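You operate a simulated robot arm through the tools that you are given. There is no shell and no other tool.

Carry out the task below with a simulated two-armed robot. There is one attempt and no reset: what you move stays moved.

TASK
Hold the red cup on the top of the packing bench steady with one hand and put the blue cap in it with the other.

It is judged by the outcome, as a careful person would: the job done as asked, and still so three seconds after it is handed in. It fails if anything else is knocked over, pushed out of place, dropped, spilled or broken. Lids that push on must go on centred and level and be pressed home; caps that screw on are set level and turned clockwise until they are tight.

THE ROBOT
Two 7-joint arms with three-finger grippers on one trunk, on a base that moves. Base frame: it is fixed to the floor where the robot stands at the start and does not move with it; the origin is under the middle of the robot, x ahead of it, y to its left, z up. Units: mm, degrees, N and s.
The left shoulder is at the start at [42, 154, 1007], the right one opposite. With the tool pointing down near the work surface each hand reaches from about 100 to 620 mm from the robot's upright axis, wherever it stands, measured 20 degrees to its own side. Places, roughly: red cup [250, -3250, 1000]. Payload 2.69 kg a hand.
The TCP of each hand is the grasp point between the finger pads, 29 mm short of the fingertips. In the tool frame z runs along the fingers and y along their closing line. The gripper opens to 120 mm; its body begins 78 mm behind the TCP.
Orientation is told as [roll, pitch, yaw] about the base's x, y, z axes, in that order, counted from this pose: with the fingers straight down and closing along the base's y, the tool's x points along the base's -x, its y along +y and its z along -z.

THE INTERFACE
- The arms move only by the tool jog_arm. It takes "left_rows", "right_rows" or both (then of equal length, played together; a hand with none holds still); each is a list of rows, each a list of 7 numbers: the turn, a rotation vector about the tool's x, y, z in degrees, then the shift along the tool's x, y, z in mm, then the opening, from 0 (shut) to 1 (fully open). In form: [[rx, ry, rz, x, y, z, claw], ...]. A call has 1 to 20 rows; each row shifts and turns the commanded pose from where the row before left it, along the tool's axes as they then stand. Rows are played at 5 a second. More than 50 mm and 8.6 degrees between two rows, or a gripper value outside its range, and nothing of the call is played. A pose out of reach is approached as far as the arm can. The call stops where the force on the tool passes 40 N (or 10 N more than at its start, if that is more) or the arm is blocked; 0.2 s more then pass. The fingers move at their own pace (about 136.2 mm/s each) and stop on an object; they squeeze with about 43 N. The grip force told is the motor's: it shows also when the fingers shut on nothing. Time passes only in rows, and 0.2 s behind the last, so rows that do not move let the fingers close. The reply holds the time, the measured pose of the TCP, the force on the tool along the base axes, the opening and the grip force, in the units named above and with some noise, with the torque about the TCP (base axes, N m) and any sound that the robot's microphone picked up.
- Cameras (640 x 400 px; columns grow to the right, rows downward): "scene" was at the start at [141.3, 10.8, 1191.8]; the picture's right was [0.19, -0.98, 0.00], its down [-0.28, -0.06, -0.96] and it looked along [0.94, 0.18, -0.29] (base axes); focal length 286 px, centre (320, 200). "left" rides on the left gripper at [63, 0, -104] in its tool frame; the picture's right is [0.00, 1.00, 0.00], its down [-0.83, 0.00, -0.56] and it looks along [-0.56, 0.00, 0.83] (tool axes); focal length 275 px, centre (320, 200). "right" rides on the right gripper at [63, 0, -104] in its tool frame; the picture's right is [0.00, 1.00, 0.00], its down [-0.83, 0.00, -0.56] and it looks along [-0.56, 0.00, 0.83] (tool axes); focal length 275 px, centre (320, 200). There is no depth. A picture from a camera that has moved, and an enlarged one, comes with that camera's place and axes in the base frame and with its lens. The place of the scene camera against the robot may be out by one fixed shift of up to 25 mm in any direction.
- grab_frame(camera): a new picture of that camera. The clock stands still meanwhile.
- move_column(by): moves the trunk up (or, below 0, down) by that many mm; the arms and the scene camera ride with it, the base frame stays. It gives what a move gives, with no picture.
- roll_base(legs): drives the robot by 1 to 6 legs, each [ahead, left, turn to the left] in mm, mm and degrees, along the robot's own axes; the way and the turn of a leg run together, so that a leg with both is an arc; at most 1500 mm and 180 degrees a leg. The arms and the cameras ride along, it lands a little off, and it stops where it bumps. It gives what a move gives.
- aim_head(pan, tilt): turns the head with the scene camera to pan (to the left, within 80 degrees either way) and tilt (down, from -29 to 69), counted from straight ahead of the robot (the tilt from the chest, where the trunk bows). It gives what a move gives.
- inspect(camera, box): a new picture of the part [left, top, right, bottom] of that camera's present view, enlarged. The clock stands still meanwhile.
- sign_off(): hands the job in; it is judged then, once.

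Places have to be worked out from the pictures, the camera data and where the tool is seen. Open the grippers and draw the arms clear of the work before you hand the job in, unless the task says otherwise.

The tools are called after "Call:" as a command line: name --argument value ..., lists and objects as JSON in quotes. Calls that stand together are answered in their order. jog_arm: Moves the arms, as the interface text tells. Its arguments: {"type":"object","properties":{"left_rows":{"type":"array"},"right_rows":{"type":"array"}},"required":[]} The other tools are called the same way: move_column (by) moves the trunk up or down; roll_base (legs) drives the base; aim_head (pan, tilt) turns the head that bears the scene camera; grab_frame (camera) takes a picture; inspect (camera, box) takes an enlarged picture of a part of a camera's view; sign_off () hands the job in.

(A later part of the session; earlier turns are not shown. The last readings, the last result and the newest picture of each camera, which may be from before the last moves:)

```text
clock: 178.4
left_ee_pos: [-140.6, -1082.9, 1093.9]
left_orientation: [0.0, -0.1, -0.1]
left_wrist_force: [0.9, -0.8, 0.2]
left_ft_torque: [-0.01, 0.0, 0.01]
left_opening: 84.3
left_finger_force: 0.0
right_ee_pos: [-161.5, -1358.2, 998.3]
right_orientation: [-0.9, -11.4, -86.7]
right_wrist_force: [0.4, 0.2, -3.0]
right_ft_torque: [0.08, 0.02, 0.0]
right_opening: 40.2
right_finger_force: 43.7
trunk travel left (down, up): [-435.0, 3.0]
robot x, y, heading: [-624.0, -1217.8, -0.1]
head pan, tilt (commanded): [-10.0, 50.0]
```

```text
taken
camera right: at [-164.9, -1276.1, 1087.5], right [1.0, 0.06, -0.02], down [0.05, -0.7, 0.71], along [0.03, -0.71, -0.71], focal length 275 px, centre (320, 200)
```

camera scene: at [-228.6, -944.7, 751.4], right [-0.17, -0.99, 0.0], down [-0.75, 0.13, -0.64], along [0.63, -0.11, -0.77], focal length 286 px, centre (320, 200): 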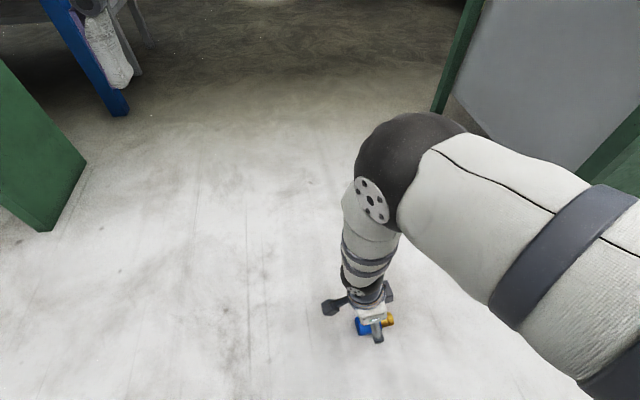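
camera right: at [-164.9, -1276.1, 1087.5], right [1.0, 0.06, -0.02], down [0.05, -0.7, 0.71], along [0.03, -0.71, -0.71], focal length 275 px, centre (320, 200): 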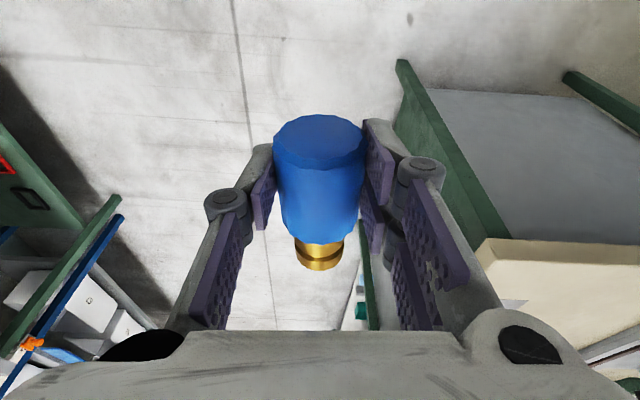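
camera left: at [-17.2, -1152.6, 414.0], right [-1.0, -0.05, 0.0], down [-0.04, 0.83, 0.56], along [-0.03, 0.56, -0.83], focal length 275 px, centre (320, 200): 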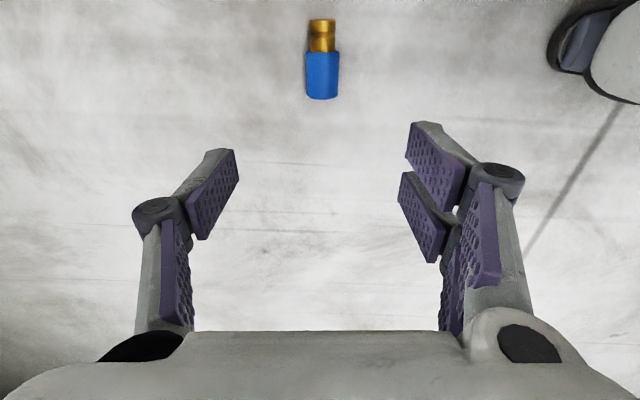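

Still firm. Next legs.

Call:
roll_base --legs '[[0, -350, 0]]'

Call:
grab_frame --camera "right"

Call:
roll_base --legs '[[0, -300, 0]]'

Call:
grab_frame --camera "right"

```text
clock: 181.7
left_ee_pos: [-143.8, -1436.8, 1094.5]
left_orientation: [0.0, -0.1, 0.2]
left_wrist_force: [-0.2, 0.0, -0.2]
left_ft_torque: [0.0, 0.0, 0.01]
left_opening: 84.0
left_finger_force: 0.1
right_ee_pos: [-161.5, -1714.1, 998.8]
right_orientation: [-1.0, -11.4, -86.5]
right_wrist_force: [0.3, -0.4, -2.1]
right_ft_torque: [0.08, -0.04, -0.03]
right_opening: 40.1
right_finger_force: 43.4
trunk travel left (down, up): [-435.0, 3.0]
robot x, y, heading: [-620.1, -1577.8, -0.1]
head pan, tilt (commanded): [-10.0, 50.0]
```

```text
taken
camera right: at [-165.4, -1630.9, 1087.5], right [1.0, 0.06, -0.02], down [0.06, -0.7, 0.71], along [0.03, -0.71, -0.71], focal length 275 px, centre (320, 200)
```

right: 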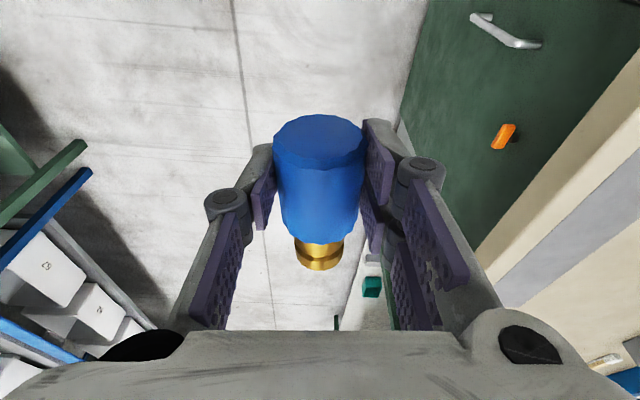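

```text
clock: 184.6
left_ee_pos: [-143.4, -1727.3, 1093.9]
left_orientation: [0.0, 0.0, -0.1]
left_wrist_force: [0.1, -0.6, -0.3]
left_ft_torque: [0.0, 0.02, -0.02]
left_opening: 84.1
left_finger_force: 0.0
right_ee_pos: [-162.3, -2005.1, 998.3]
right_orientation: [-1.0, -11.4, -86.6]
right_wrist_force: [0.4, -0.5, -3.1]
right_ft_torque: [0.09, -0.04, 0.0]
right_opening: 40.6
right_finger_force: 43.4
trunk travel left (down, up): [-435.0, 3.0]
robot x, y, heading: [-621.0, -1869.7, 0.0]
head pan, tilt (commanded): [-10.0, 50.0]
```

```text
taken
camera right: at [-165.6, -1921.5, 1087.4], right [1.0, 0.06, -0.02], down [0.06, -0.7, 0.71], along [0.03, -0.71, -0.71], focal length 275 px, centre (320, 200)
```

right: 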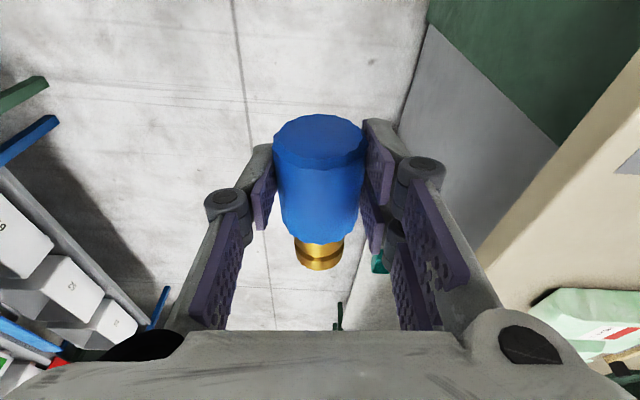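

The grip is stable. I continue right in short legs toward the cup, still checking.

Call:
roll_base --legs '[[0, -350, 0]]'

Call:
roll_base --legs '[[0, -350, 0]]'

Call:
grab_frame --camera "right"

Call:
roll_base --legs '[[0, -350, 0]]'

Call:
grab_frame --camera "right"

```text
clock: 187.8
left_ee_pos: [-142.6, -2078.2, 1093.5]
left_orientation: [-0.1, -0.1, 0.3]
left_wrist_force: [0.0, -0.7, -0.3]
left_ft_torque: [-0.01, -0.04, 0.0]
left_opening: 84.1
left_finger_force: 0.0
right_ee_pos: [-161.4, -2355.3, 998.2]
right_orientation: [-1.0, -11.4, -86.4]
right_wrist_force: [0.3, 0.7, -1.7]
right_ft_torque: [0.08, -0.03, 0.01]
right_opening: 40.2
right_finger_force: 43.0
trunk travel left (down, up): [-435.0, 3.0]
robot x, y, heading: [-619.3, -2219.4, 0.2]
head pan, tilt (commanded): [-10.0, 50.0]
```

```text
clock: 191.1
left_ee_pos: [-141.8, -2430.4, 1094.3]
left_orientation: [0.0, -0.1, 0.4]
left_wrist_force: [0.1, -0.5, 0.1]
left_ft_torque: [0.01, 0.0, -0.04]
left_opening: 84.2
left_finger_force: 0.1
right_ee_pos: [-159.8, -2706.9, 997.3]
right_orientation: [-1.0, -11.4, -86.3]
right_wrist_force: [0.1, -0.1, -2.7]
right_ft_torque: [0.13, 0.01, -0.01]
right_opening: 40.3
right_finger_force: 43.6
trunk travel left (down, up): [-435.0, 3.0]
robot x, y, heading: [-621.7, -2571.4, 0.2]
head pan, tilt (commanded): [-10.0, 50.0]
```

```text
taken
camera right: at [-164.0, -2624.0, 1087.2], right [1.0, 0.07, -0.02], down [0.06, -0.7, 0.71], along [0.03, -0.71, -0.71], focal length 275 px, centre (320, 200)
```

right: 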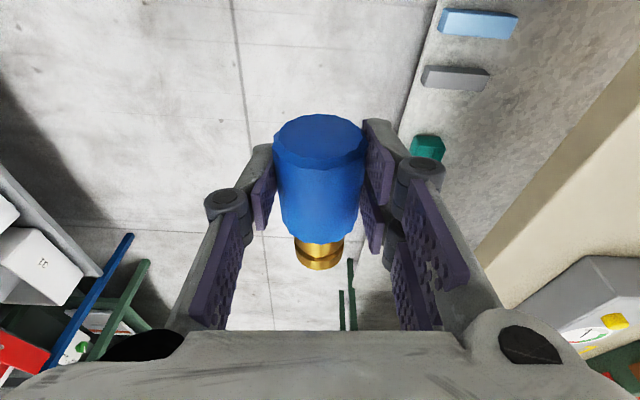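

```text
clock: 194.3
left_ee_pos: [-141.5, -2777.0, 1093.7]
left_orientation: [0.0, -0.1, 0.3]
left_wrist_force: [-0.5, -1.3, 0.1]
left_ft_torque: [-0.02, 0.0, 0.02]
left_opening: 84.2
left_finger_force: 0.1
right_ee_pos: [-159.6, -3055.4, 997.0]
right_orientation: [-1.0, -11.4, -86.3]
right_wrist_force: [-0.4, -0.1, -2.3]
right_ft_torque: [0.07, 0.01, 0.0]
right_opening: 40.1
right_finger_force: 43.1
trunk travel left (down, up): [-435.0, 3.0]
robot x, y, heading: [-620.5, -2916.1, 0.3]
head pan, tilt (commanded): [-10.0, 50.0]
```

```text
taken
camera right: at [-162.8, -2971.7, 1087.1], right [1.0, 0.07, -0.02], down [0.06, -0.7, 0.71], along [0.03, -0.71, -0.71], focal length 275 px, centre (320, 200)
```

right: 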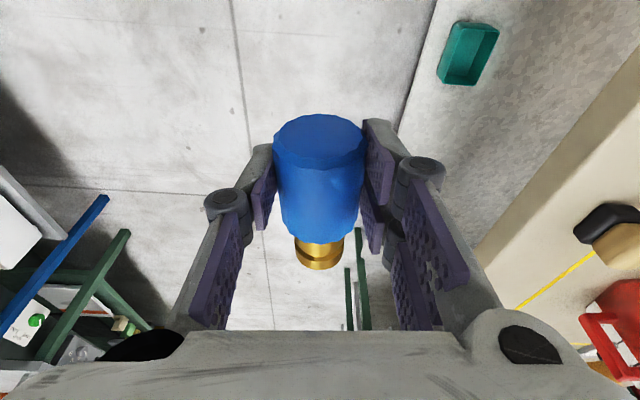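

Steady. One more leg brings me in front of the cup, then I survey the area with the head camera.

Call:
roll_base --legs '[[0, -350, 0]]'

Call:
aim_head --pan 0 --tilt 30

Call:
grab_frame --camera "scene"

Call:
grab_frame --camera "right"

Call:
grab_frame --camera "left"

```text
clock: 197.5
left_ee_pos: [-139.3, -3112.9, 1092.5]
left_orientation: [-0.1, -0.1, 1.0]
left_wrist_force: [0.0, 0.0, 0.8]
left_ft_torque: [0.03, 0.04, -0.03]
left_opening: 84.3
left_finger_force: 0.2
right_ee_pos: [-154.7, -3390.7, 997.6]
right_orientation: [-1.0, -11.4, -85.8]
right_wrist_force: [-0.5, -0.3, -2.0]
right_ft_torque: [0.08, 0.02, 0.0]
right_opening: 40.5
right_finger_force: 43.1
trunk travel left (down, up): [-435.0, 3.0]
robot x, y, heading: [-616.6, -3255.3, 0.6]
head pan, tilt (commanded): [-10.0, 50.0]
```

```text
clock: 198.4
left_ee_pos: [-138.8, -3113.6, 1094.6]
left_orientation: [-0.1, -0.1, 0.9]
left_wrist_force: [-0.3, 0.0, -0.2]
left_ft_torque: [0.01, -0.01, 0.0]
left_opening: 84.0
left_finger_force: 0.2
right_ee_pos: [-154.6, -3390.6, 998.3]
right_orientation: [-1.0, -11.4, -85.7]
right_wrist_force: [0.0, 0.4, -1.9]
right_ft_torque: [0.08, 0.01, 0.01]
right_opening: 40.2
right_finger_force: 42.9
trunk travel left (down, up): [-435.0, 3.0]
robot x, y, heading: [-618.8, -3260.6, 0.6]
head pan, tilt (commanded): [0.0, 30.0]
```

```text
taken
camera scene: at [-533.9, -3265.3, 1238.8], right [0.01, -1.0, 0.0], down [-0.5, -0.01, -0.87], along [0.87, 0.01, -0.5], focal length 286 px, centre (320, 200)
```

scene: 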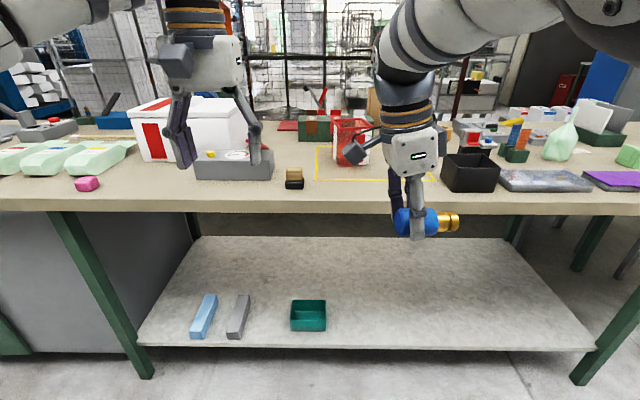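

```text
taken
camera right: at [-159.3, -3307.6, 1087.2], right [1.0, 0.08, -0.02], down [0.07, -0.7, 0.71], along [0.04, -0.71, -0.71], focal length 275 px, centre (320, 200)
```

right: 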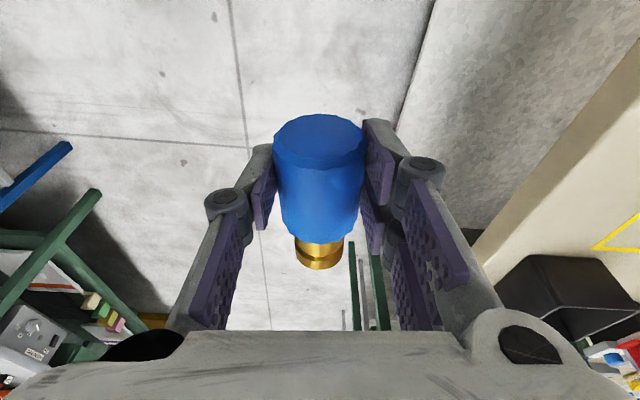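

```text
taken
camera left: at [-202.7, -3112.9, 1198.4], right [-0.01, 1.0, 0.0], down [0.83, 0.01, 0.56], along [0.56, 0.01, -0.83], focal length 275 px, centre (320, 200)
```

left: 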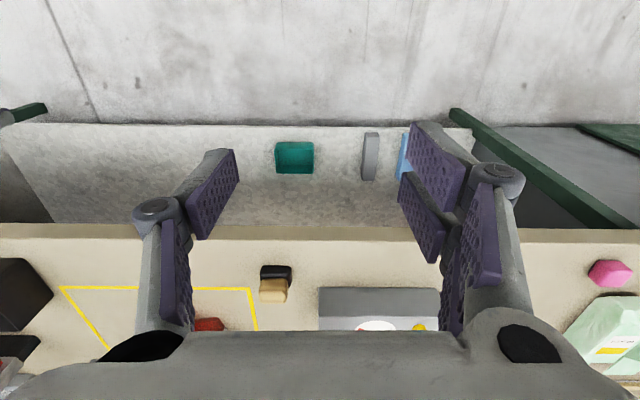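

The cap is firmly held, and I'm in front of the cup. In the air clear of the bench, I first turn the right hand by another -34° about the vertical (so the wrist will later come in from the front), then check.

Call:
jog_arm --right_rows '[[1.7, 0, 8.3, 0, 0, 0, 0], [1.7, 0, 8.3, 0, 0, 0, 0], [1.7, 0, 8.3, 0, 0, 0, 0], [1.7, 0, 8.3, 0, 0, 0, 0]]'

Call:
grab_frame --camera "right"

```text
clock: 199.4
left_ee_pos: [-139.6, -3113.6, 1094.4]
left_orientation: [-0.1, -0.1, 0.9]
left_wrist_force: [0.6, 0.3, 0.4]
left_ft_torque: [0.01, -0.04, -0.02]
left_opening: 84.0
left_finger_force: 0.1
right_ee_pos: [-154.1, -3391.3, 997.3]
right_orientation: [-0.9, -12.0, -119.9]
right_wrist_force: [0.3, -0.3, -2.8]
right_ft_torque: [0.04, 0.0, -0.03]
right_opening: 40.2
right_finger_force: 43.4
trunk travel left (down, up): [-435.0, 3.0]
robot x, y, heading: [-615.1, -3257.8, 0.6]
head pan, tilt (commanded): [0.0, 30.0]
```

```text
taken
camera right: at [-111.6, -3318.4, 1085.9], right [0.87, -0.5, -0.02], down [-0.33, -0.61, 0.72], along [-0.37, -0.62, -0.7], focal length 275 px, centre (320, 200)
```

right: 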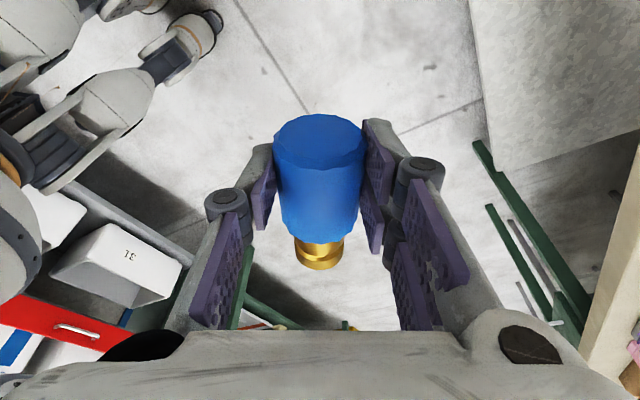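

Reached yaw -120. Now I tilt the hand about its closing line by +45° (half way), watching for reach limits.

Call:
jog_arm --right_rows '[[0, 7.5, 0, 0, 0, 0, 0], [0, 7.5, 0, 0, 0, 0, 0], [0, 7.5, 0, 0, 0, 0, 0], [0, 7.5, 0, 0, 0, 0, 0], [0, 7.5, 0, 0, 0, 0, 0], [0, 7.5, 0, 0, 0, 0, 0]]'

Call:
grab_frame --camera "right"

Call:
grab_frame --camera "scene"

```text
clock: 200.8
left_ee_pos: [-139.3, -3114.2, 1094.6]
left_orientation: [0.0, -0.1, 0.9]
left_wrist_force: [0.5, 0.0, 0.3]
left_ft_torque: [0.02, 0.02, -0.01]
left_opening: 84.1
left_finger_force: 0.0
right_ee_pos: [-154.3, -3390.2, 997.6]
right_orientation: [-1.2, 33.2, -120.4]
right_wrist_force: [0.5, -1.0, -2.2]
right_ft_torque: [0.06, -0.01, -0.01]
right_opening: 39.9
right_finger_force: 42.8
trunk travel left (down, up): [-435.0, 3.0]
robot x, y, heading: [-616.4, -3260.4, 1.0]
head pan, tilt (commanded): [0.0, 30.0]
```

```text
taken
camera right: at [-155.1, -3393.9, 1118.7], right [0.87, -0.49, -0.01], down [-0.49, -0.87, 0.01], along [-0.02, 0.0, -1.0], focal length 275 px, centre (320, 200)
```

right: 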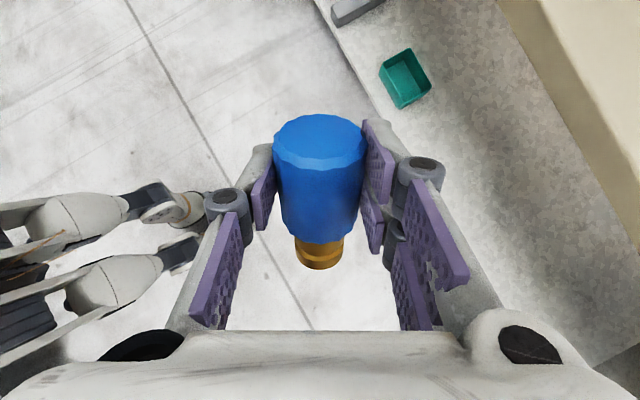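

```text
taken
camera scene: at [-534.0, -3265.8, 1238.9], right [0.01, -1.0, 0.0], down [-0.5, -0.01, -0.87], along [0.87, 0.01, -0.5], focal length 286 px, centre (320, 200)
```

scene: 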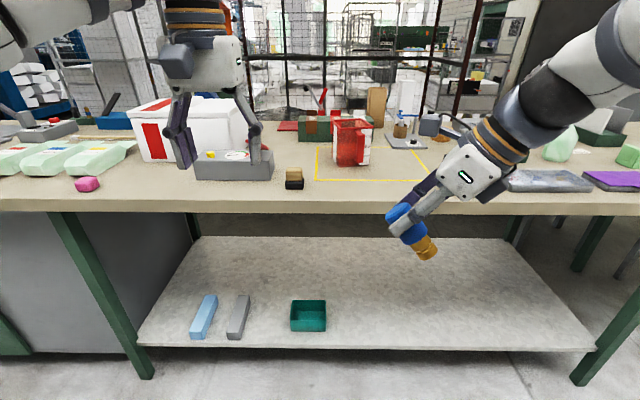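

Works well; the brass end swings down. I tilt the remaining 45°.

Call:
jog_arm --right_rows '[[0, 7.5, 0, 0, 0, 0, 0], [0, 7.5, 0, 0, 0, 0, 0], [0, 7.5, 0, 0, 0, 0, 0], [0, 7.5, 0, 0, 0, 0, 0], [0, 7.5, 0, 0, 0, 0, 0], [0, 7.5, 0, 0, 0, 0, 0]]'

Call:
grab_frame --camera "right"

Call:
grab_frame --camera "scene"

```text
clock: 202.2
left_ee_pos: [-138.4, -3113.3, 1094.6]
left_orientation: [0.0, -0.2, 0.9]
left_wrist_force: [-1.1, -0.2, -0.2]
left_ft_torque: [0.02, -0.01, -0.01]
left_opening: 84.0
left_finger_force: 0.0
right_ee_pos: [-154.1, -3392.3, 996.9]
right_orientation: [-4.6, 78.2, -124.4]
right_wrist_force: [0.3, 1.3, -2.6]
right_ft_torque: [0.0, 0.03, 0.02]
right_opening: 40.4
right_finger_force: 43.0
trunk travel left (down, up): [-435.0, 3.0]
robot x, y, heading: [-617.7, -3259.4, 0.9]
head pan, tilt (commanded): [0.0, 30.0]
```

```text
taken
camera right: at [-197.5, -3468.0, 1080.2], right [0.87, -0.5, -0.01], down [-0.36, -0.62, -0.7], along [0.34, 0.61, -0.72], focal length 275 px, centre (320, 200)
```

right: 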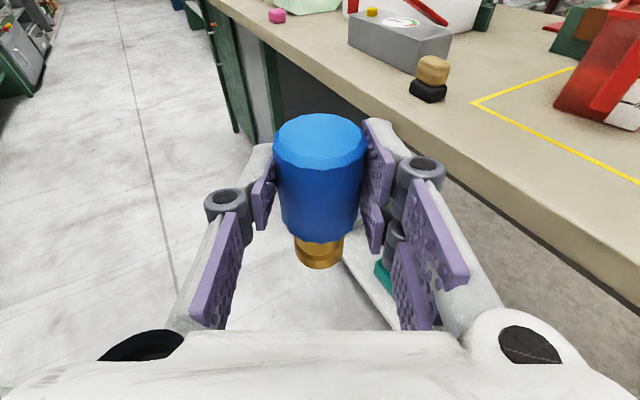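

```text
taken
camera scene: at [-533.7, -3265.6, 1238.8], right [0.01, -1.0, 0.0], down [-0.5, -0.01, -0.87], along [0.87, 0.01, -0.5], focal length 286 px, centre (320, 200)
```

scene: 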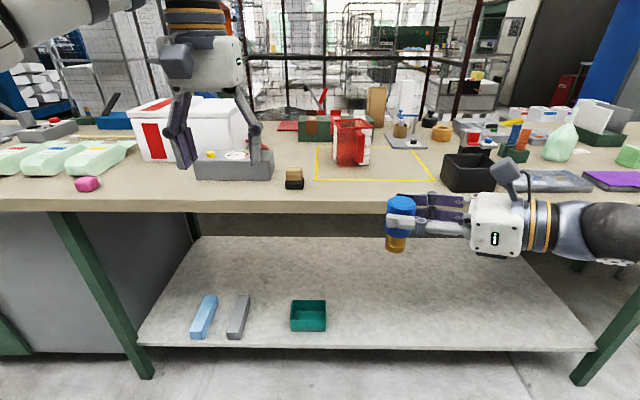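

The cap now hangs upright, brass end down. I zoom in to judge how vertical it is.

Call:
inspect --camera "scene" --box '[350, 170, 470, 270]'

Call:
inspect --camera "scene" --box '[280, 100, 440, 200]'

Call:
inspect --camera "right" --box '[400, 0, 640, 150]'

```text
4.00 times, centred on (410, 220) of scene
camera zoom: at [-533.7, -3265.6, 1238.8], right [0.01, -1.0, 0.0], down [-0.5, -0.01, -0.87], along [0.87, 0.01, -0.5], focal length 1144 px, centre (-40, 120)
```

zoom: 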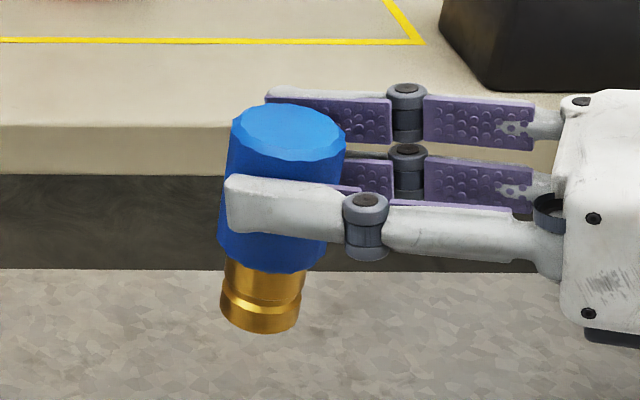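

```text
4.00 times, centred on (360, 150) of scene
camera zoom: at [-533.7, -3265.6, 1238.8], right [0.01, -1.0, 0.0], down [-0.5, -0.01, -0.87], along [0.87, 0.01, -0.5], focal length 1144 px, centre (160, 400)
```

zoom: 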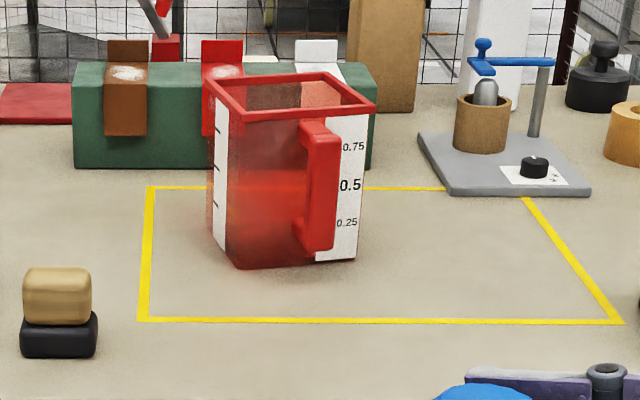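

```text
2.67 times, centred on (520, 75) of right
camera zoom: at [-197.5, -3468.0, 1080.2], right [0.87, -0.5, -0.01], down [-0.36, -0.62, -0.7], along [0.34, 0.61, -0.72], focal length 734 px, centre (-213, 533)
```

zoom: 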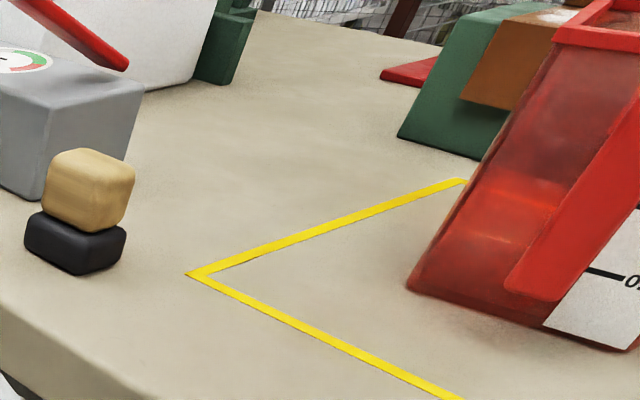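

The cup's rim is at z≈998 centred near (388,-3340), about 110 mm square, its handle facing the robot; free bench strip in front (x 95–205). I bring the base forward/left so that the upright cap comes over a free spot near (165,-3300), at unchanged hand height (cap bottom ≈65 above the top).

Call:
roll_base --legs '[[220, 92, -0.9]]'

Call:
grab_frame --camera "scene"

Call:
grab_frame --camera "right"

```text
clock: 203.9
left_ee_pos: [80.5, -3025.4, 1093.7]
left_orientation: [-0.1, 0.0, 0.1]
left_wrist_force: [0.2, -0.3, 0.2]
left_ft_torque: [-0.03, 0.01, -0.05]
left_opening: 84.0
left_finger_force: 0.0
right_ee_pos: [60.8, -3302.0, 997.5]
right_orientation: [-4.7, 78.0, -125.1]
right_wrist_force: [0.7, 0.1, -2.5]
right_ft_torque: [-0.05, 0.01, 0.01]
right_opening: 40.2
right_finger_force: 43.3
trunk travel left (down, up): [-435.0, 3.0]
robot x, y, heading: [-402.1, -3169.0, 0.0]
head pan, tilt (commanded): [0.0, 30.0]
```

```text
taken
camera scene: at [-316.7, -3172.0, 1238.8], right [0.0, -1.0, 0.0], down [-0.5, 0.0, -0.87], along [0.87, 0.0, -0.5], focal length 286 px, centre (320, 200)
```

scene: 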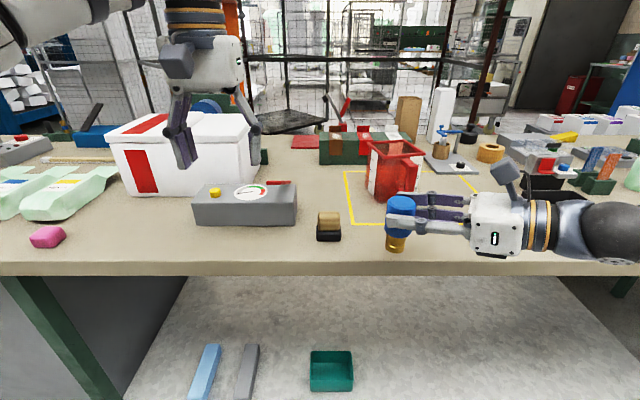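

```text
taken
camera right: at [16.7, -3378.7, 1080.6], right [0.86, -0.51, -0.01], down [-0.37, -0.61, -0.7], along [0.35, 0.61, -0.72], focal length 275 px, centre (320, 200)
```

right: 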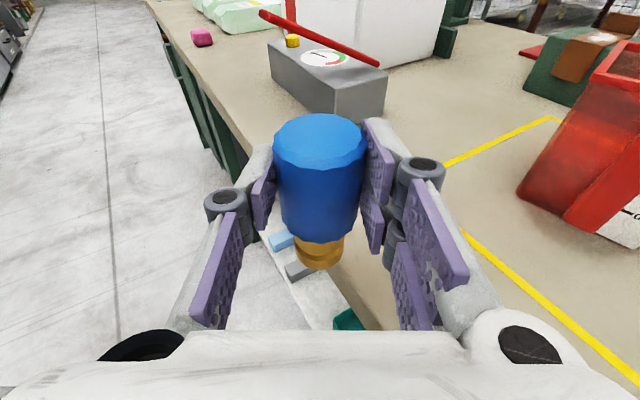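

Clear so far. I go 100 mm further ahead.

Call:
roll_base --legs '[[102, 0, 0]]'

Call:
grab_frame --camera "scene"

Call:
grab_frame --camera "right"

Call:
grab_frame --camera "left"

```text
clock: 205.1
left_ee_pos: [179.6, -3024.6, 1093.7]
left_orientation: [-0.1, -0.1, 0.1]
left_wrist_force: [1.5, -0.5, -0.5]
left_ft_torque: [0.02, 0.01, 0.0]
left_opening: 84.1
left_finger_force: 0.0
right_ee_pos: [161.9, -3301.6, 997.3]
right_orientation: [-4.8, 78.0, -125.2]
right_wrist_force: [0.3, 1.1, -1.9]
right_ft_torque: [-0.01, 0.07, -0.01]
right_opening: 40.3
right_finger_force: 42.7
trunk travel left (down, up): [-435.0, 3.0]
robot x, y, heading: [-300.9, -3166.3, 0.0]
head pan, tilt (commanded): [0.0, 30.0]
```

```text
taken
camera scene: at [-216.5, -3172.2, 1238.8], right [0.0, -1.0, 0.0], down [-0.5, 0.0, -0.87], along [0.87, 0.0, -0.5], focal length 286 px, centre (320, 200)
```

scene: 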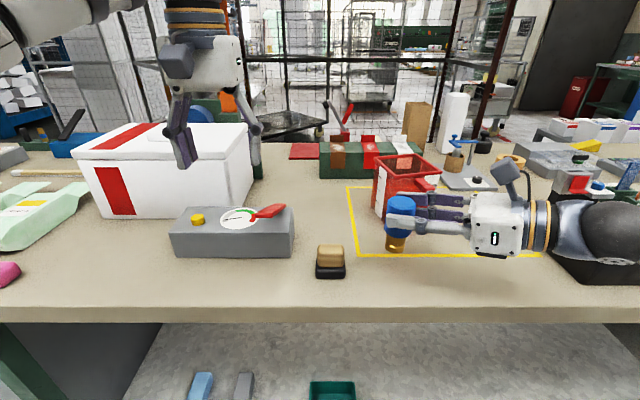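

```text
taken
camera right: at [117.0, -3378.5, 1080.5], right [0.86, -0.51, -0.01], down [-0.37, -0.61, -0.7], along [0.35, 0.61, -0.72], focal length 275 px, centre (320, 200)
```

right: 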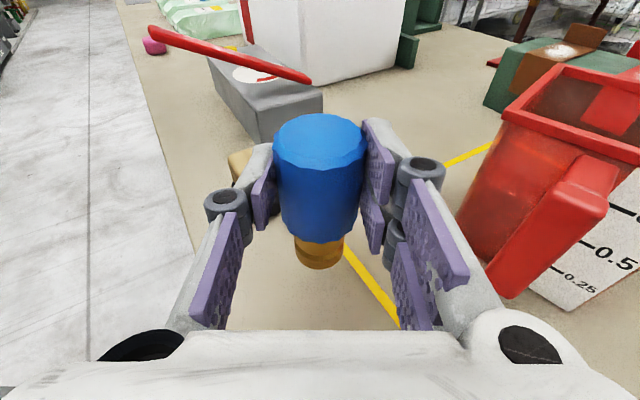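

```text
taken
camera left: at [116.5, -3024.0, 1198.3], right [0.0, 1.0, 0.0], down [0.83, 0.0, 0.56], along [0.56, 0.0, -0.83], focal length 275 px, centre (320, 200)
```

left: 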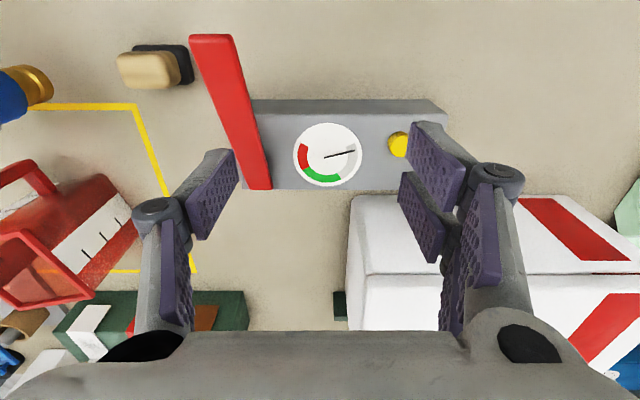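

The cap is over the free spot at (162,-3302). I check its verticality from the head camera, then lower 45 mm.

Call:
jog_arm --right_rows '[[0, 0, 0, -14.7, 0, 3.1, 0], [0, 0, 0, -14.7, 0, 3.1, 0], [0, 0, 0, -14.7, 0, 3.1, 0]]'

Call:
inspect --camera "scene" --box '[350, 170, 480, 290]'

Call:
inspect --camera "right" --box '[200, 90, 440, 290]'

```text
clock: 205.9
left_ee_pos: [179.9, -3024.7, 1094.8]
left_orientation: [0.1, -0.1, 0.2]
left_wrist_force: [0.8, 0.3, 0.4]
left_ft_torque: [-0.03, -0.02, 0.01]
left_opening: 83.9
left_finger_force: 0.1
right_ee_pos: [161.4, -3301.6, 952.7]
right_orientation: [-4.8, 78.0, -125.3]
right_wrist_force: [0.1, -0.1, -2.6]
right_ft_torque: [-0.04, 0.02, 0.0]
right_opening: 39.8
right_finger_force: 43.5
trunk travel left (down, up): [-435.0, 3.0]
robot x, y, heading: [-301.2, -3163.4, -0.1]
head pan, tilt (commanded): [0.0, 30.0]
```

```text
3.33 times, centred on (415, 230) of scene
camera zoom: at [-217.1, -3172.3, 1238.8], right [0.0, -1.0, 0.0], down [-0.5, 0.0, -0.87], along [0.87, 0.0, -0.5], focal length 953 px, centre (3, 100)
```

zoom: 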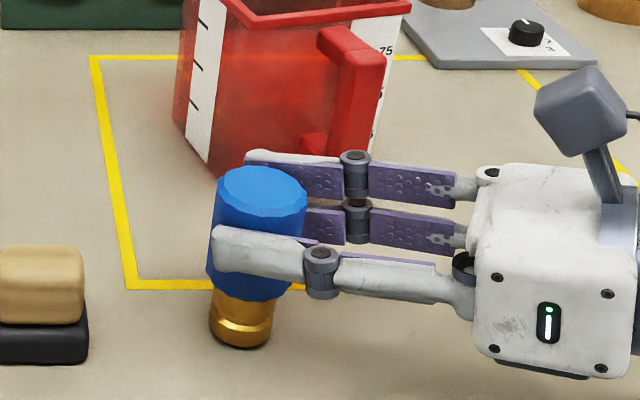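

```text
2.00 times, centred on (320, 190) of right
camera zoom: at [116.4, -3378.1, 1035.7], right [0.86, -0.51, -0.01], down [-0.37, -0.61, -0.7], along [0.35, 0.61, -0.72], focal length 551 px, centre (320, 220)
```

zoom: 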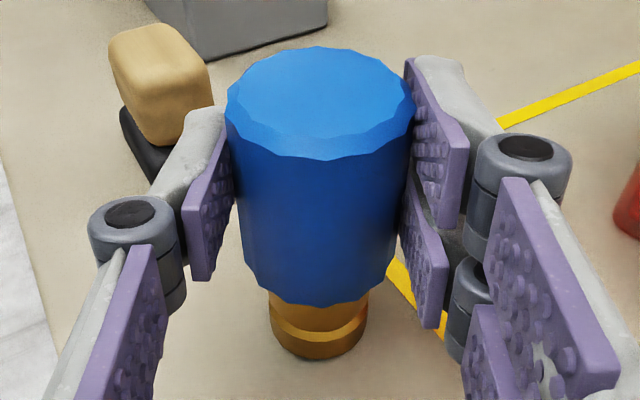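

The cap is vertical within about a degree or two. I lower in 3 mm steps, watching the wrist force for contact.

Call:
jog_arm --right_rows '[[0, 0, 0, -2.9, 0, 0.6, 0], [0, 0, 0, -2.9, 0, 0.6, 0], [0, 0, 0, 0, 0, 0, 0]]'

Call:
jog_arm --right_rows '[[0, 0, 0, -2.9, 0, 0.6, 0], [0, 0, 0, 0, 0, 0, 0]]'

Call:
jog_arm --right_rows '[[0, 0, 0, -2.9, 0, 0.6, 0], [0, 0, 0, 0, 0, 0, 0]]'

```text
clock: 206.7
left_ee_pos: [178.8, -3026.4, 1095.8]
left_orientation: [0.0, -0.3, 0.2]
left_wrist_force: [0.1, -0.5, 0.2]
left_ft_torque: [0.0, 0.0, -0.03]
left_opening: 83.9
left_finger_force: 0.0
right_ee_pos: [159.8, -3302.3, 952.0]
right_orientation: [-2.9, 78.5, -123.5]
right_wrist_force: [0.9, -5.7, 22.0]
right_ft_torque: [-0.4, -0.53, -0.14]
right_opening: 40.1
right_finger_force: 42.7
trunk travel left (down, up): [-435.0, 3.0]
robot x, y, heading: [-296.2, -3166.7, -0.1]
head pan, tilt (commanded): [0.0, 30.0]
```

```text
clock: 207.3
left_ee_pos: [177.7, -3027.1, 1093.4]
left_orientation: [-0.1, 0.0, 0.2]
left_wrist_force: [0.5, -0.1, 0.6]
left_ft_torque: [-0.03, 0.01, -0.03]
left_opening: 84.4
left_finger_force: 0.2
right_ee_pos: [160.9, -3299.4, 951.8]
right_orientation: [-3.1, 78.9, -123.4]
right_wrist_force: [-2.6, -2.0, 19.2]
right_ft_torque: [-0.18, -0.02, -0.01]
right_opening: 40.6
right_finger_force: 43.1
trunk travel left (down, up): [-435.0, 3.0]
robot x, y, heading: [-298.8, -3162.2, 0.2]
head pan, tilt (commanded): [0.0, 30.0]
stopped in row 2 (right hand): the force on the tool passed its limit at 41 N (the readings are from after the stop); the commanded pose is now the measured one
```

```text
clock: 207.9
left_ee_pos: [176.8, -3025.0, 1096.6]
left_orientation: [0.0, -0.2, 0.2]
left_wrist_force: [-0.1, -0.3, -0.6]
left_ft_torque: [0.0, -0.04, -0.03]
left_opening: 84.0
left_finger_force: 0.0
right_ee_pos: [160.3, -3300.1, 951.3]
right_orientation: [-1.5, 79.1, -121.9]
right_wrist_force: [4.6, -1.9, 36.1]
right_ft_torque: [-0.12, -0.44, -0.07]
right_opening: 40.1
right_finger_force: 43.6
trunk travel left (down, up): [-435.0, 3.0]
robot x, y, heading: [-298.8, -3163.5, -0.1]
head pan, tilt (commanded): [0.0, 30.0]
```

Contact happened at TCP z≈952 (earlier than computed); the force is up to 36 N. I ease up 2 mm and look.

Call:
jog_arm --right_rows '[[0, 0, 0, 2, 0, -0.4, 0], [0, 0, 0, 0, 0, 0, 0]]'

Call:
inspect --camera "scene" --box '[350, 170, 480, 290]'

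Call:
inspect --camera "right" --box '[200, 90, 440, 290]'

```text
clock: 208.5
left_ee_pos: [176.8, -3023.8, 1096.1]
left_orientation: [-0.1, -0.1, 0.1]
left_wrist_force: [0.4, 0.4, 0.6]
left_ft_torque: [0.02, 0.03, 0.02]
left_opening: 83.8
left_finger_force: 0.0
right_ee_pos: [160.4, -3300.1, 950.7]
right_orientation: [-2.0, 79.0, -122.4]
right_wrist_force: [5.8, -4.8, 33.8]
right_ft_torque: [-0.35, -0.73, -0.06]
right_opening: 40.3
right_finger_force: 43.2
trunk travel left (down, up): [-435.0, 3.0]
robot x, y, heading: [-297.0, -3164.5, -0.1]
head pan, tilt (commanded): [0.0, 30.0]
```

```text
3.33 times, centred on (415, 230) of scene
camera zoom: at [-218.9, -3172.1, 1239.1], right [0.0, -1.0, 0.0], down [-0.5, 0.0, -0.87], along [0.87, 0.0, -0.5], focal length 953 px, centre (3, 100)
```

zoom: 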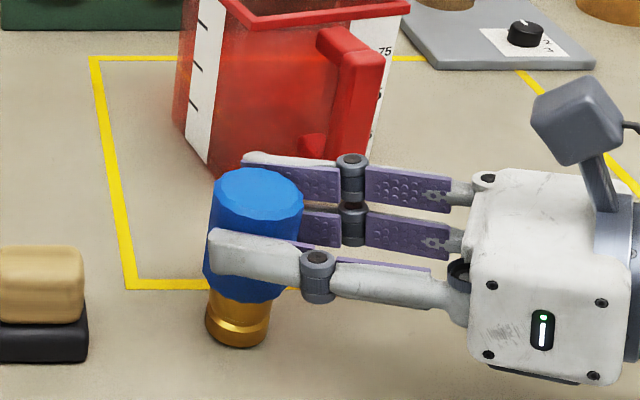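

```text
2.00 times, centred on (320, 190) of right
camera zoom: at [114.6, -3377.6, 1032.6], right [0.86, -0.51, 0.0], down [-0.36, -0.61, -0.71], along [0.36, 0.61, -0.7], focal length 551 px, centre (320, 220)
```

zoom: 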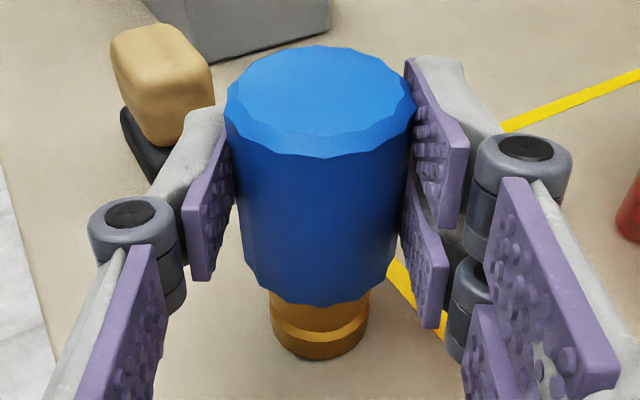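

Still 34 N. I raise another 3 mm.

Call:
jog_arm --right_rows '[[0, 0, 0, 3, 0, -0.6, 0], [0, 0, 0, 0, 0, 0, 0]]'

```text
clock: 209.1
left_ee_pos: [179.1, -3023.5, 1094.4]
left_orientation: [-0.1, 0.0, 0.3]
left_wrist_force: [0.8, -0.2, 0.1]
left_ft_torque: [0.0, 0.01, 0.01]
left_opening: 83.9
left_finger_force: 0.1
right_ee_pos: [160.8, -3300.2, 951.1]
right_orientation: [-2.8, 78.7, -123.3]
right_wrist_force: [9.8, 2.1, 24.4]
right_ft_torque: [0.25, -1.18, 0.04]
right_opening: 40.6
right_finger_force: 43.3
trunk travel left (down, up): [-435.0, 3.0]
robot x, y, heading: [-301.4, -3163.9, -0.2]
head pan, tilt (commanded): [0.0, 30.0]
```

Easing further: 4 mm up.

Call:
jog_arm --right_rows '[[0, 0, 0, 2, 0, -0.4, 0], [0, 0, 0, 2, 0, -0.4, 0], [0, 0, 0, 0, 0, 0, 0]]'

Call:
inspect --camera "scene" --box '[350, 170, 480, 290]'

```text
clock: 209.9
left_ee_pos: [179.0, -3024.8, 1093.4]
left_orientation: [-0.1, 0.0, 0.2]
left_wrist_force: [-0.4, -0.3, 0.8]
left_ft_torque: [-0.01, -0.01, 0.02]
left_opening: 84.2
left_finger_force: 0.2
right_ee_pos: [159.8, -3301.0, 950.6]
right_orientation: [-4.7, 78.2, -125.0]
right_wrist_force: [2.0, 2.3, 2.3]
right_ft_torque: [0.21, -0.19, 0.07]
right_opening: 40.1
right_finger_force: 43.0
trunk travel left (down, up): [-435.0, 3.0]
robot x, y, heading: [-301.2, -3164.9, -0.1]
head pan, tilt (commanded): [0.0, 30.0]
```

```text
3.33 times, centred on (415, 230) of scene
camera zoom: at [-217.0, -3171.9, 1238.6], right [0.0, -1.0, 0.0], down [-0.5, 0.0, -0.87], along [0.87, 0.0, -0.5], focal length 953 px, centre (3, 100)
```

zoom: 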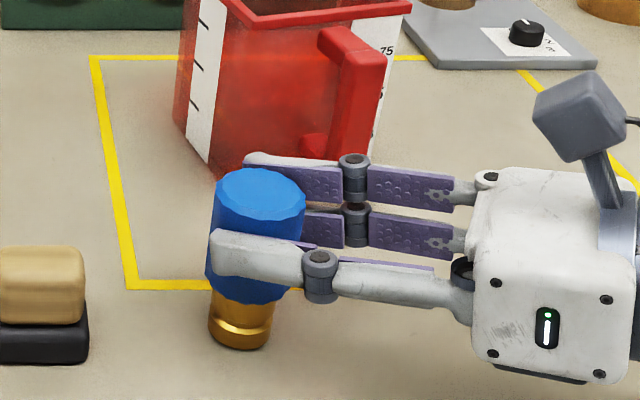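

The cap rests on the bench with only ~5 N. I open the fingers.

Call:
jog_arm --right_rows '[[0, 0, 0, 0, 0, 0, 0.38], [0, 0, 0, 0, 0, 0, 0.45], [0, 0, 0, 0, 0, 0, 0.55], [0, 0, 0, 0, 0, 0, 0.6], [0, 0, 0, 0, 0, 0, 0.6]]'

Call:
inspect --camera "scene" --box '[350, 170, 480, 290]'

Call:
grab_frame --camera "right"

```text
clock: 211.1
left_ee_pos: [179.2, -3026.0, 1094.3]
left_orientation: [-0.1, -0.1, 0.1]
left_wrist_force: [-0.8, 0.1, 0.6]
left_ft_torque: [-0.04, -0.02, -0.03]
left_opening: 83.7
left_finger_force: 0.0
right_ee_pos: [159.3, -3300.4, 954.6]
right_orientation: [-3.3, 78.5, -123.9]
right_wrist_force: [-0.8, 0.2, -0.4]
right_ft_torque: [-0.03, -0.01, 0.02]
right_opening: 72.3
right_finger_force: 0.0
trunk travel left (down, up): [-435.0, 3.0]
robot x, y, heading: [-301.1, -3166.6, -0.0]
head pan, tilt (commanded): [0.0, 30.0]
```

```text
3.33 times, centred on (415, 230) of scene
camera zoom: at [-217.3, -3172.2, 1238.9], right [0.0, -1.0, 0.0], down [-0.5, 0.0, -0.87], along [0.87, 0.0, -0.5], focal length 953 px, centre (3, 100)
```

zoom: 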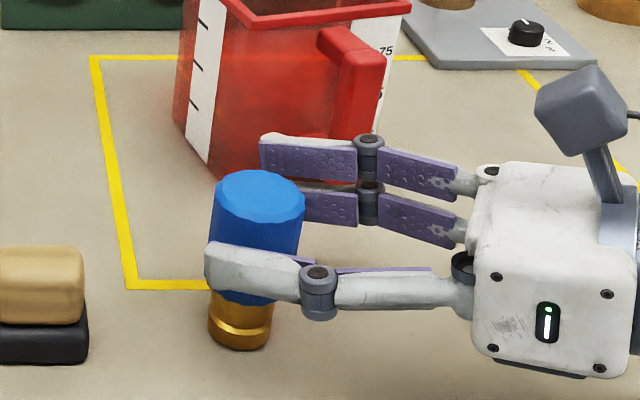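

```text
taken
camera right: at [115.4, -3377.6, 1036.6], right [0.86, -0.51, -0.01], down [-0.36, -0.61, -0.7], along [0.35, 0.61, -0.71], focal length 275 px, centre (320, 200)
```

right: 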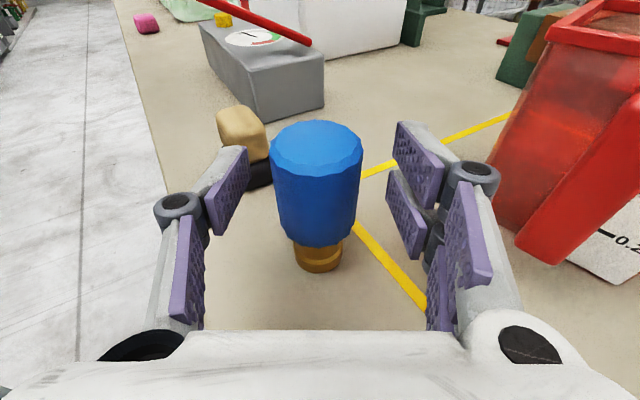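

The cap stands upright by itself at about (165,-3286). I withdraw the right hand straight back, then up.

Call:
jog_arm --right_rows '[[0, 0, 0, 0, 0, -15, 0.6], [0, 0, 0, 0, 0, -25, 0.6], [0, 0, 0, 0, 0, -30, 0.6], [0, 0, 0, 0, 0, -30, 0.6], [0, 0, 0, 30, 0, -6, 0.6], [0, 0, 0, 40, 0, -8, 0.6], [0, 0, 0, 30, 0, -6, 0.6]]'

Call:
grab_frame --camera "right"

Call:
grab_frame --camera "scene"

```text
clock: 212.7
left_ee_pos: [179.7, -3024.0, 1094.6]
left_orientation: [-0.1, -0.1, 0.2]
left_wrist_force: [-0.5, 0.2, -0.3]
left_ft_torque: [-0.02, -0.01, -0.02]
left_opening: 84.0
left_finger_force: 0.1
right_ee_pos: [109.2, -3386.2, 1078.9]
right_orientation: [-3.2, 78.5, -123.6]
right_wrist_force: [0.1, 0.6, -0.4]
right_ft_torque: [-0.01, -0.06, 0.04]
right_opening: 72.0
right_finger_force: 0.0
trunk travel left (down, up): [-435.0, 3.0]
robot x, y, heading: [-299.0, -3167.5, 0.1]
head pan, tilt (commanded): [0.0, 30.0]
```

```text
taken
camera right: at [65.3, -3462.9, 1160.7], right [0.86, -0.51, -0.01], down [-0.36, -0.61, -0.7], along [0.35, 0.61, -0.71], focal length 275 px, centre (320, 200)
```

right: 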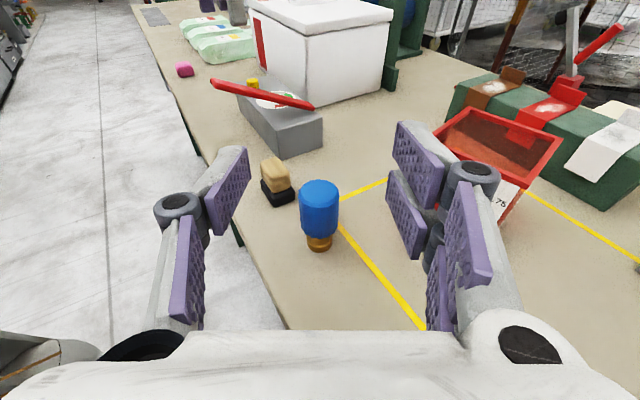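

```text
taken
camera scene: at [-217.3, -3171.6, 1238.9], right [0.0, -1.0, 0.0], down [-0.5, 0.0, -0.87], along [0.87, 0.0, -0.5], focal length 286 px, centre (320, 200)
```

scene: 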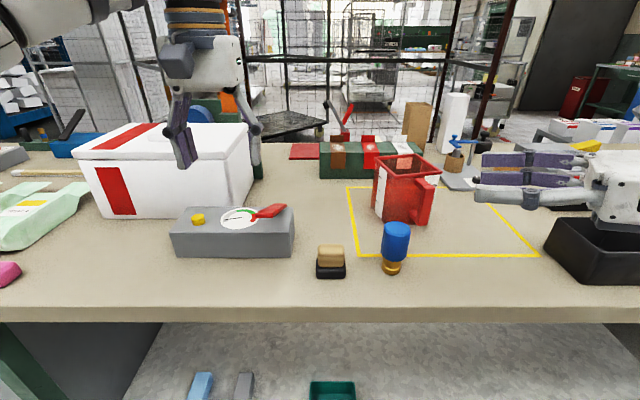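

The cap stands at (165,-3288), bench top z≈879, cap top≈966. Next I bring the right hand back to fingers-down in the air (it will hold the cup), then turn it.

Call:
jog_arm --right_rows '[[0, -7.85, 0, 0, 0, 0, 0.6], [0, -7.85, 0, 0, 0, 0, 0.6], [0, -7.85, 0, 0, 0, 0, 0.6], [0, -7.85, 0, 0, 0, 0, 0.6], [0, -7.85, 0, 0, 0, 0, 0.6], [0, -7.85, 0, 0, 0, 0, 0.6], [0, -7.85, 0, 0, 0, 0, 0.6], [0, -7.85, 0, 0, 0, 0, 0.6], [0, -7.85, 0, 0, 0, 0, 0.6], [0, -7.85, 0, 0, 0, 0, 0.6]]'

Call:
jog_arm --right_rows '[[0, 0, -8.4, 0, 0, 0, 0.6], [0, 0, -8.4, 0, 0, 0, 0.6], [0, 0, -8.4, 0, 0, 0, 0.6], [0, 0, -8.4, 0, 0, 0, 0.6], [0, 0, -8.4, 0, 0, 0, 0.6], [0, 0, -8.4, 0, 0, 0, 0.6], [0, 0, -8.4, 0, 0, 0, 0.6], [0, 0, -8.4, 0, 0, 0, 0.6], [0, 0, -8.4, 0, 0, 0, 0.6], [0, 0, -8.4, 0, 0, 0, 0.6], [0, 0, -8.4, 0, 0, 0, 0.6], [0, 0, -8.4, 0, 0, 0, 0.6], [0, 0, -8.4, 0, 0, 0, 0.6], [0, 0, -8.4, 0, 0, 0, 0.6], [0, 0, -8.4, 0, 0, 0, 0.6], [0, 0, -8.4, 0, 0, 0, 0.6]]'

Call:
grab_frame --camera "scene"

```text
clock: 214.9
left_ee_pos: [179.9, -3023.8, 1093.6]
left_orientation: [-0.2, -0.1, 0.3]
left_wrist_force: [0.7, -0.3, 0.2]
left_ft_torque: [-0.02, 0.0, 0.05]
left_opening: 84.0
left_finger_force: 0.0
right_ee_pos: [112.9, -3384.9, 1077.4]
right_orientation: [-0.5, -0.2, -120.5]
right_wrist_force: [0.6, -0.2, -0.4]
right_ft_torque: [-0.02, 0.04, -0.03]
right_opening: 71.9
right_finger_force: 0.0
trunk travel left (down, up): [-435.0, 3.0]
robot x, y, heading: [-300.1, -3163.6, -0.0]
head pan, tilt (commanded): [0.0, 30.0]
```

```text
clock: 218.3
left_ee_pos: [178.7, -3024.7, 1094.0]
left_orientation: [-0.1, -0.1, 0.2]
left_wrist_force: [-1.1, -0.8, -0.2]
left_ft_torque: [0.04, 0.0, 0.03]
left_opening: 83.9
left_finger_force: 0.0
right_ee_pos: [111.7, -3386.2, 1075.8]
right_orientation: [0.5, 0.5, 14.0]
right_wrist_force: [0.1, 0.7, 0.5]
right_ft_torque: [-0.01, -0.02, -0.02]
right_opening: 72.2
right_finger_force: 0.1
trunk travel left (down, up): [-435.0, 3.0]
robot x, y, heading: [-301.4, -3163.5, -0.0]
head pan, tilt (commanded): [0.0, 30.0]
```

```text
taken
camera scene: at [-217.3, -3172.3, 1238.9], right [0.0, -1.0, 0.0], down [-0.5, 0.0, -0.87], along [0.87, 0.0, -0.5], focal length 286 px, centre (320, 200)
```

scene: 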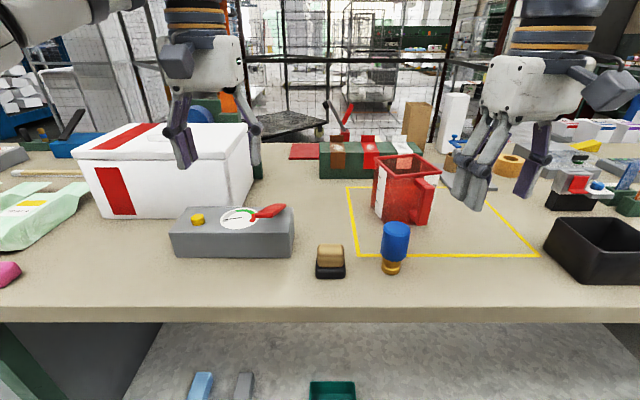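

Both hands are above everything (tips ≥1045). I shift the base right by 257 mm, then check.

Call:
roll_base --legs '[[0, -257, 0]]'

Call:
grab_frame --camera "left"

Call:
grab_frame --camera "scene"

```text
clock: 220.9
left_ee_pos: [178.8, -3282.0, 1093.3]
left_orientation: [-0.2, -0.1, 0.1]
left_wrist_force: [-0.4, -0.2, 0.7]
left_ft_torque: [0.0, 0.0, 0.01]
left_opening: 83.8
left_finger_force: 0.1
right_ee_pos: [112.4, -3641.9, 1076.7]
right_orientation: [0.4, 0.5, 13.8]
right_wrist_force: [-0.6, -0.3, -0.2]
right_ft_torque: [0.01, 0.02, 0.04]
right_opening: 71.9
right_finger_force: 0.0
trunk travel left (down, up): [-435.0, 3.0]
robot x, y, heading: [-296.8, -3422.9, -0.1]
head pan, tilt (commanded): [0.0, 30.0]
```

```text
taken
camera left: at [115.9, -3281.5, 1198.6], right [0.0, 1.0, 0.0], down [0.83, 0.0, 0.56], along [0.56, 0.0, -0.83], focal length 275 px, centre (320, 200)
```

left: 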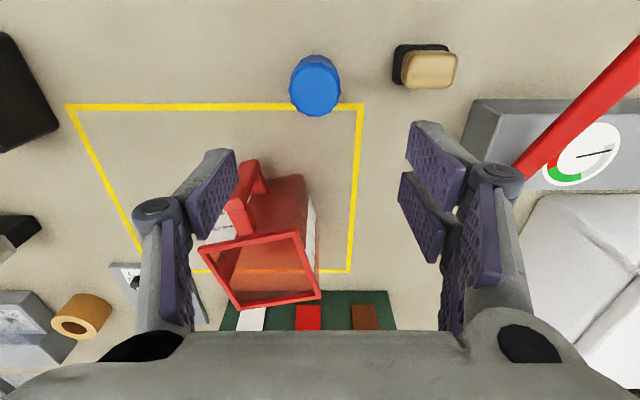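

```text
taken
camera scene: at [-217.4, -3429.3, 1238.9], right [0.0, -1.0, 0.0], down [-0.5, 0.0, -0.87], along [0.87, 0.0, -0.5], focal length 286 px, centre (320, 200)
```

scene: 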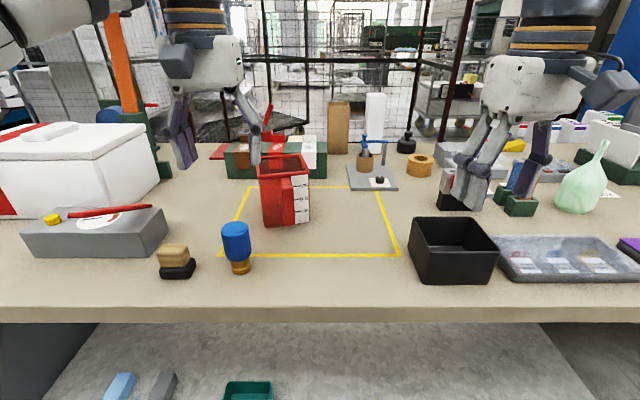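

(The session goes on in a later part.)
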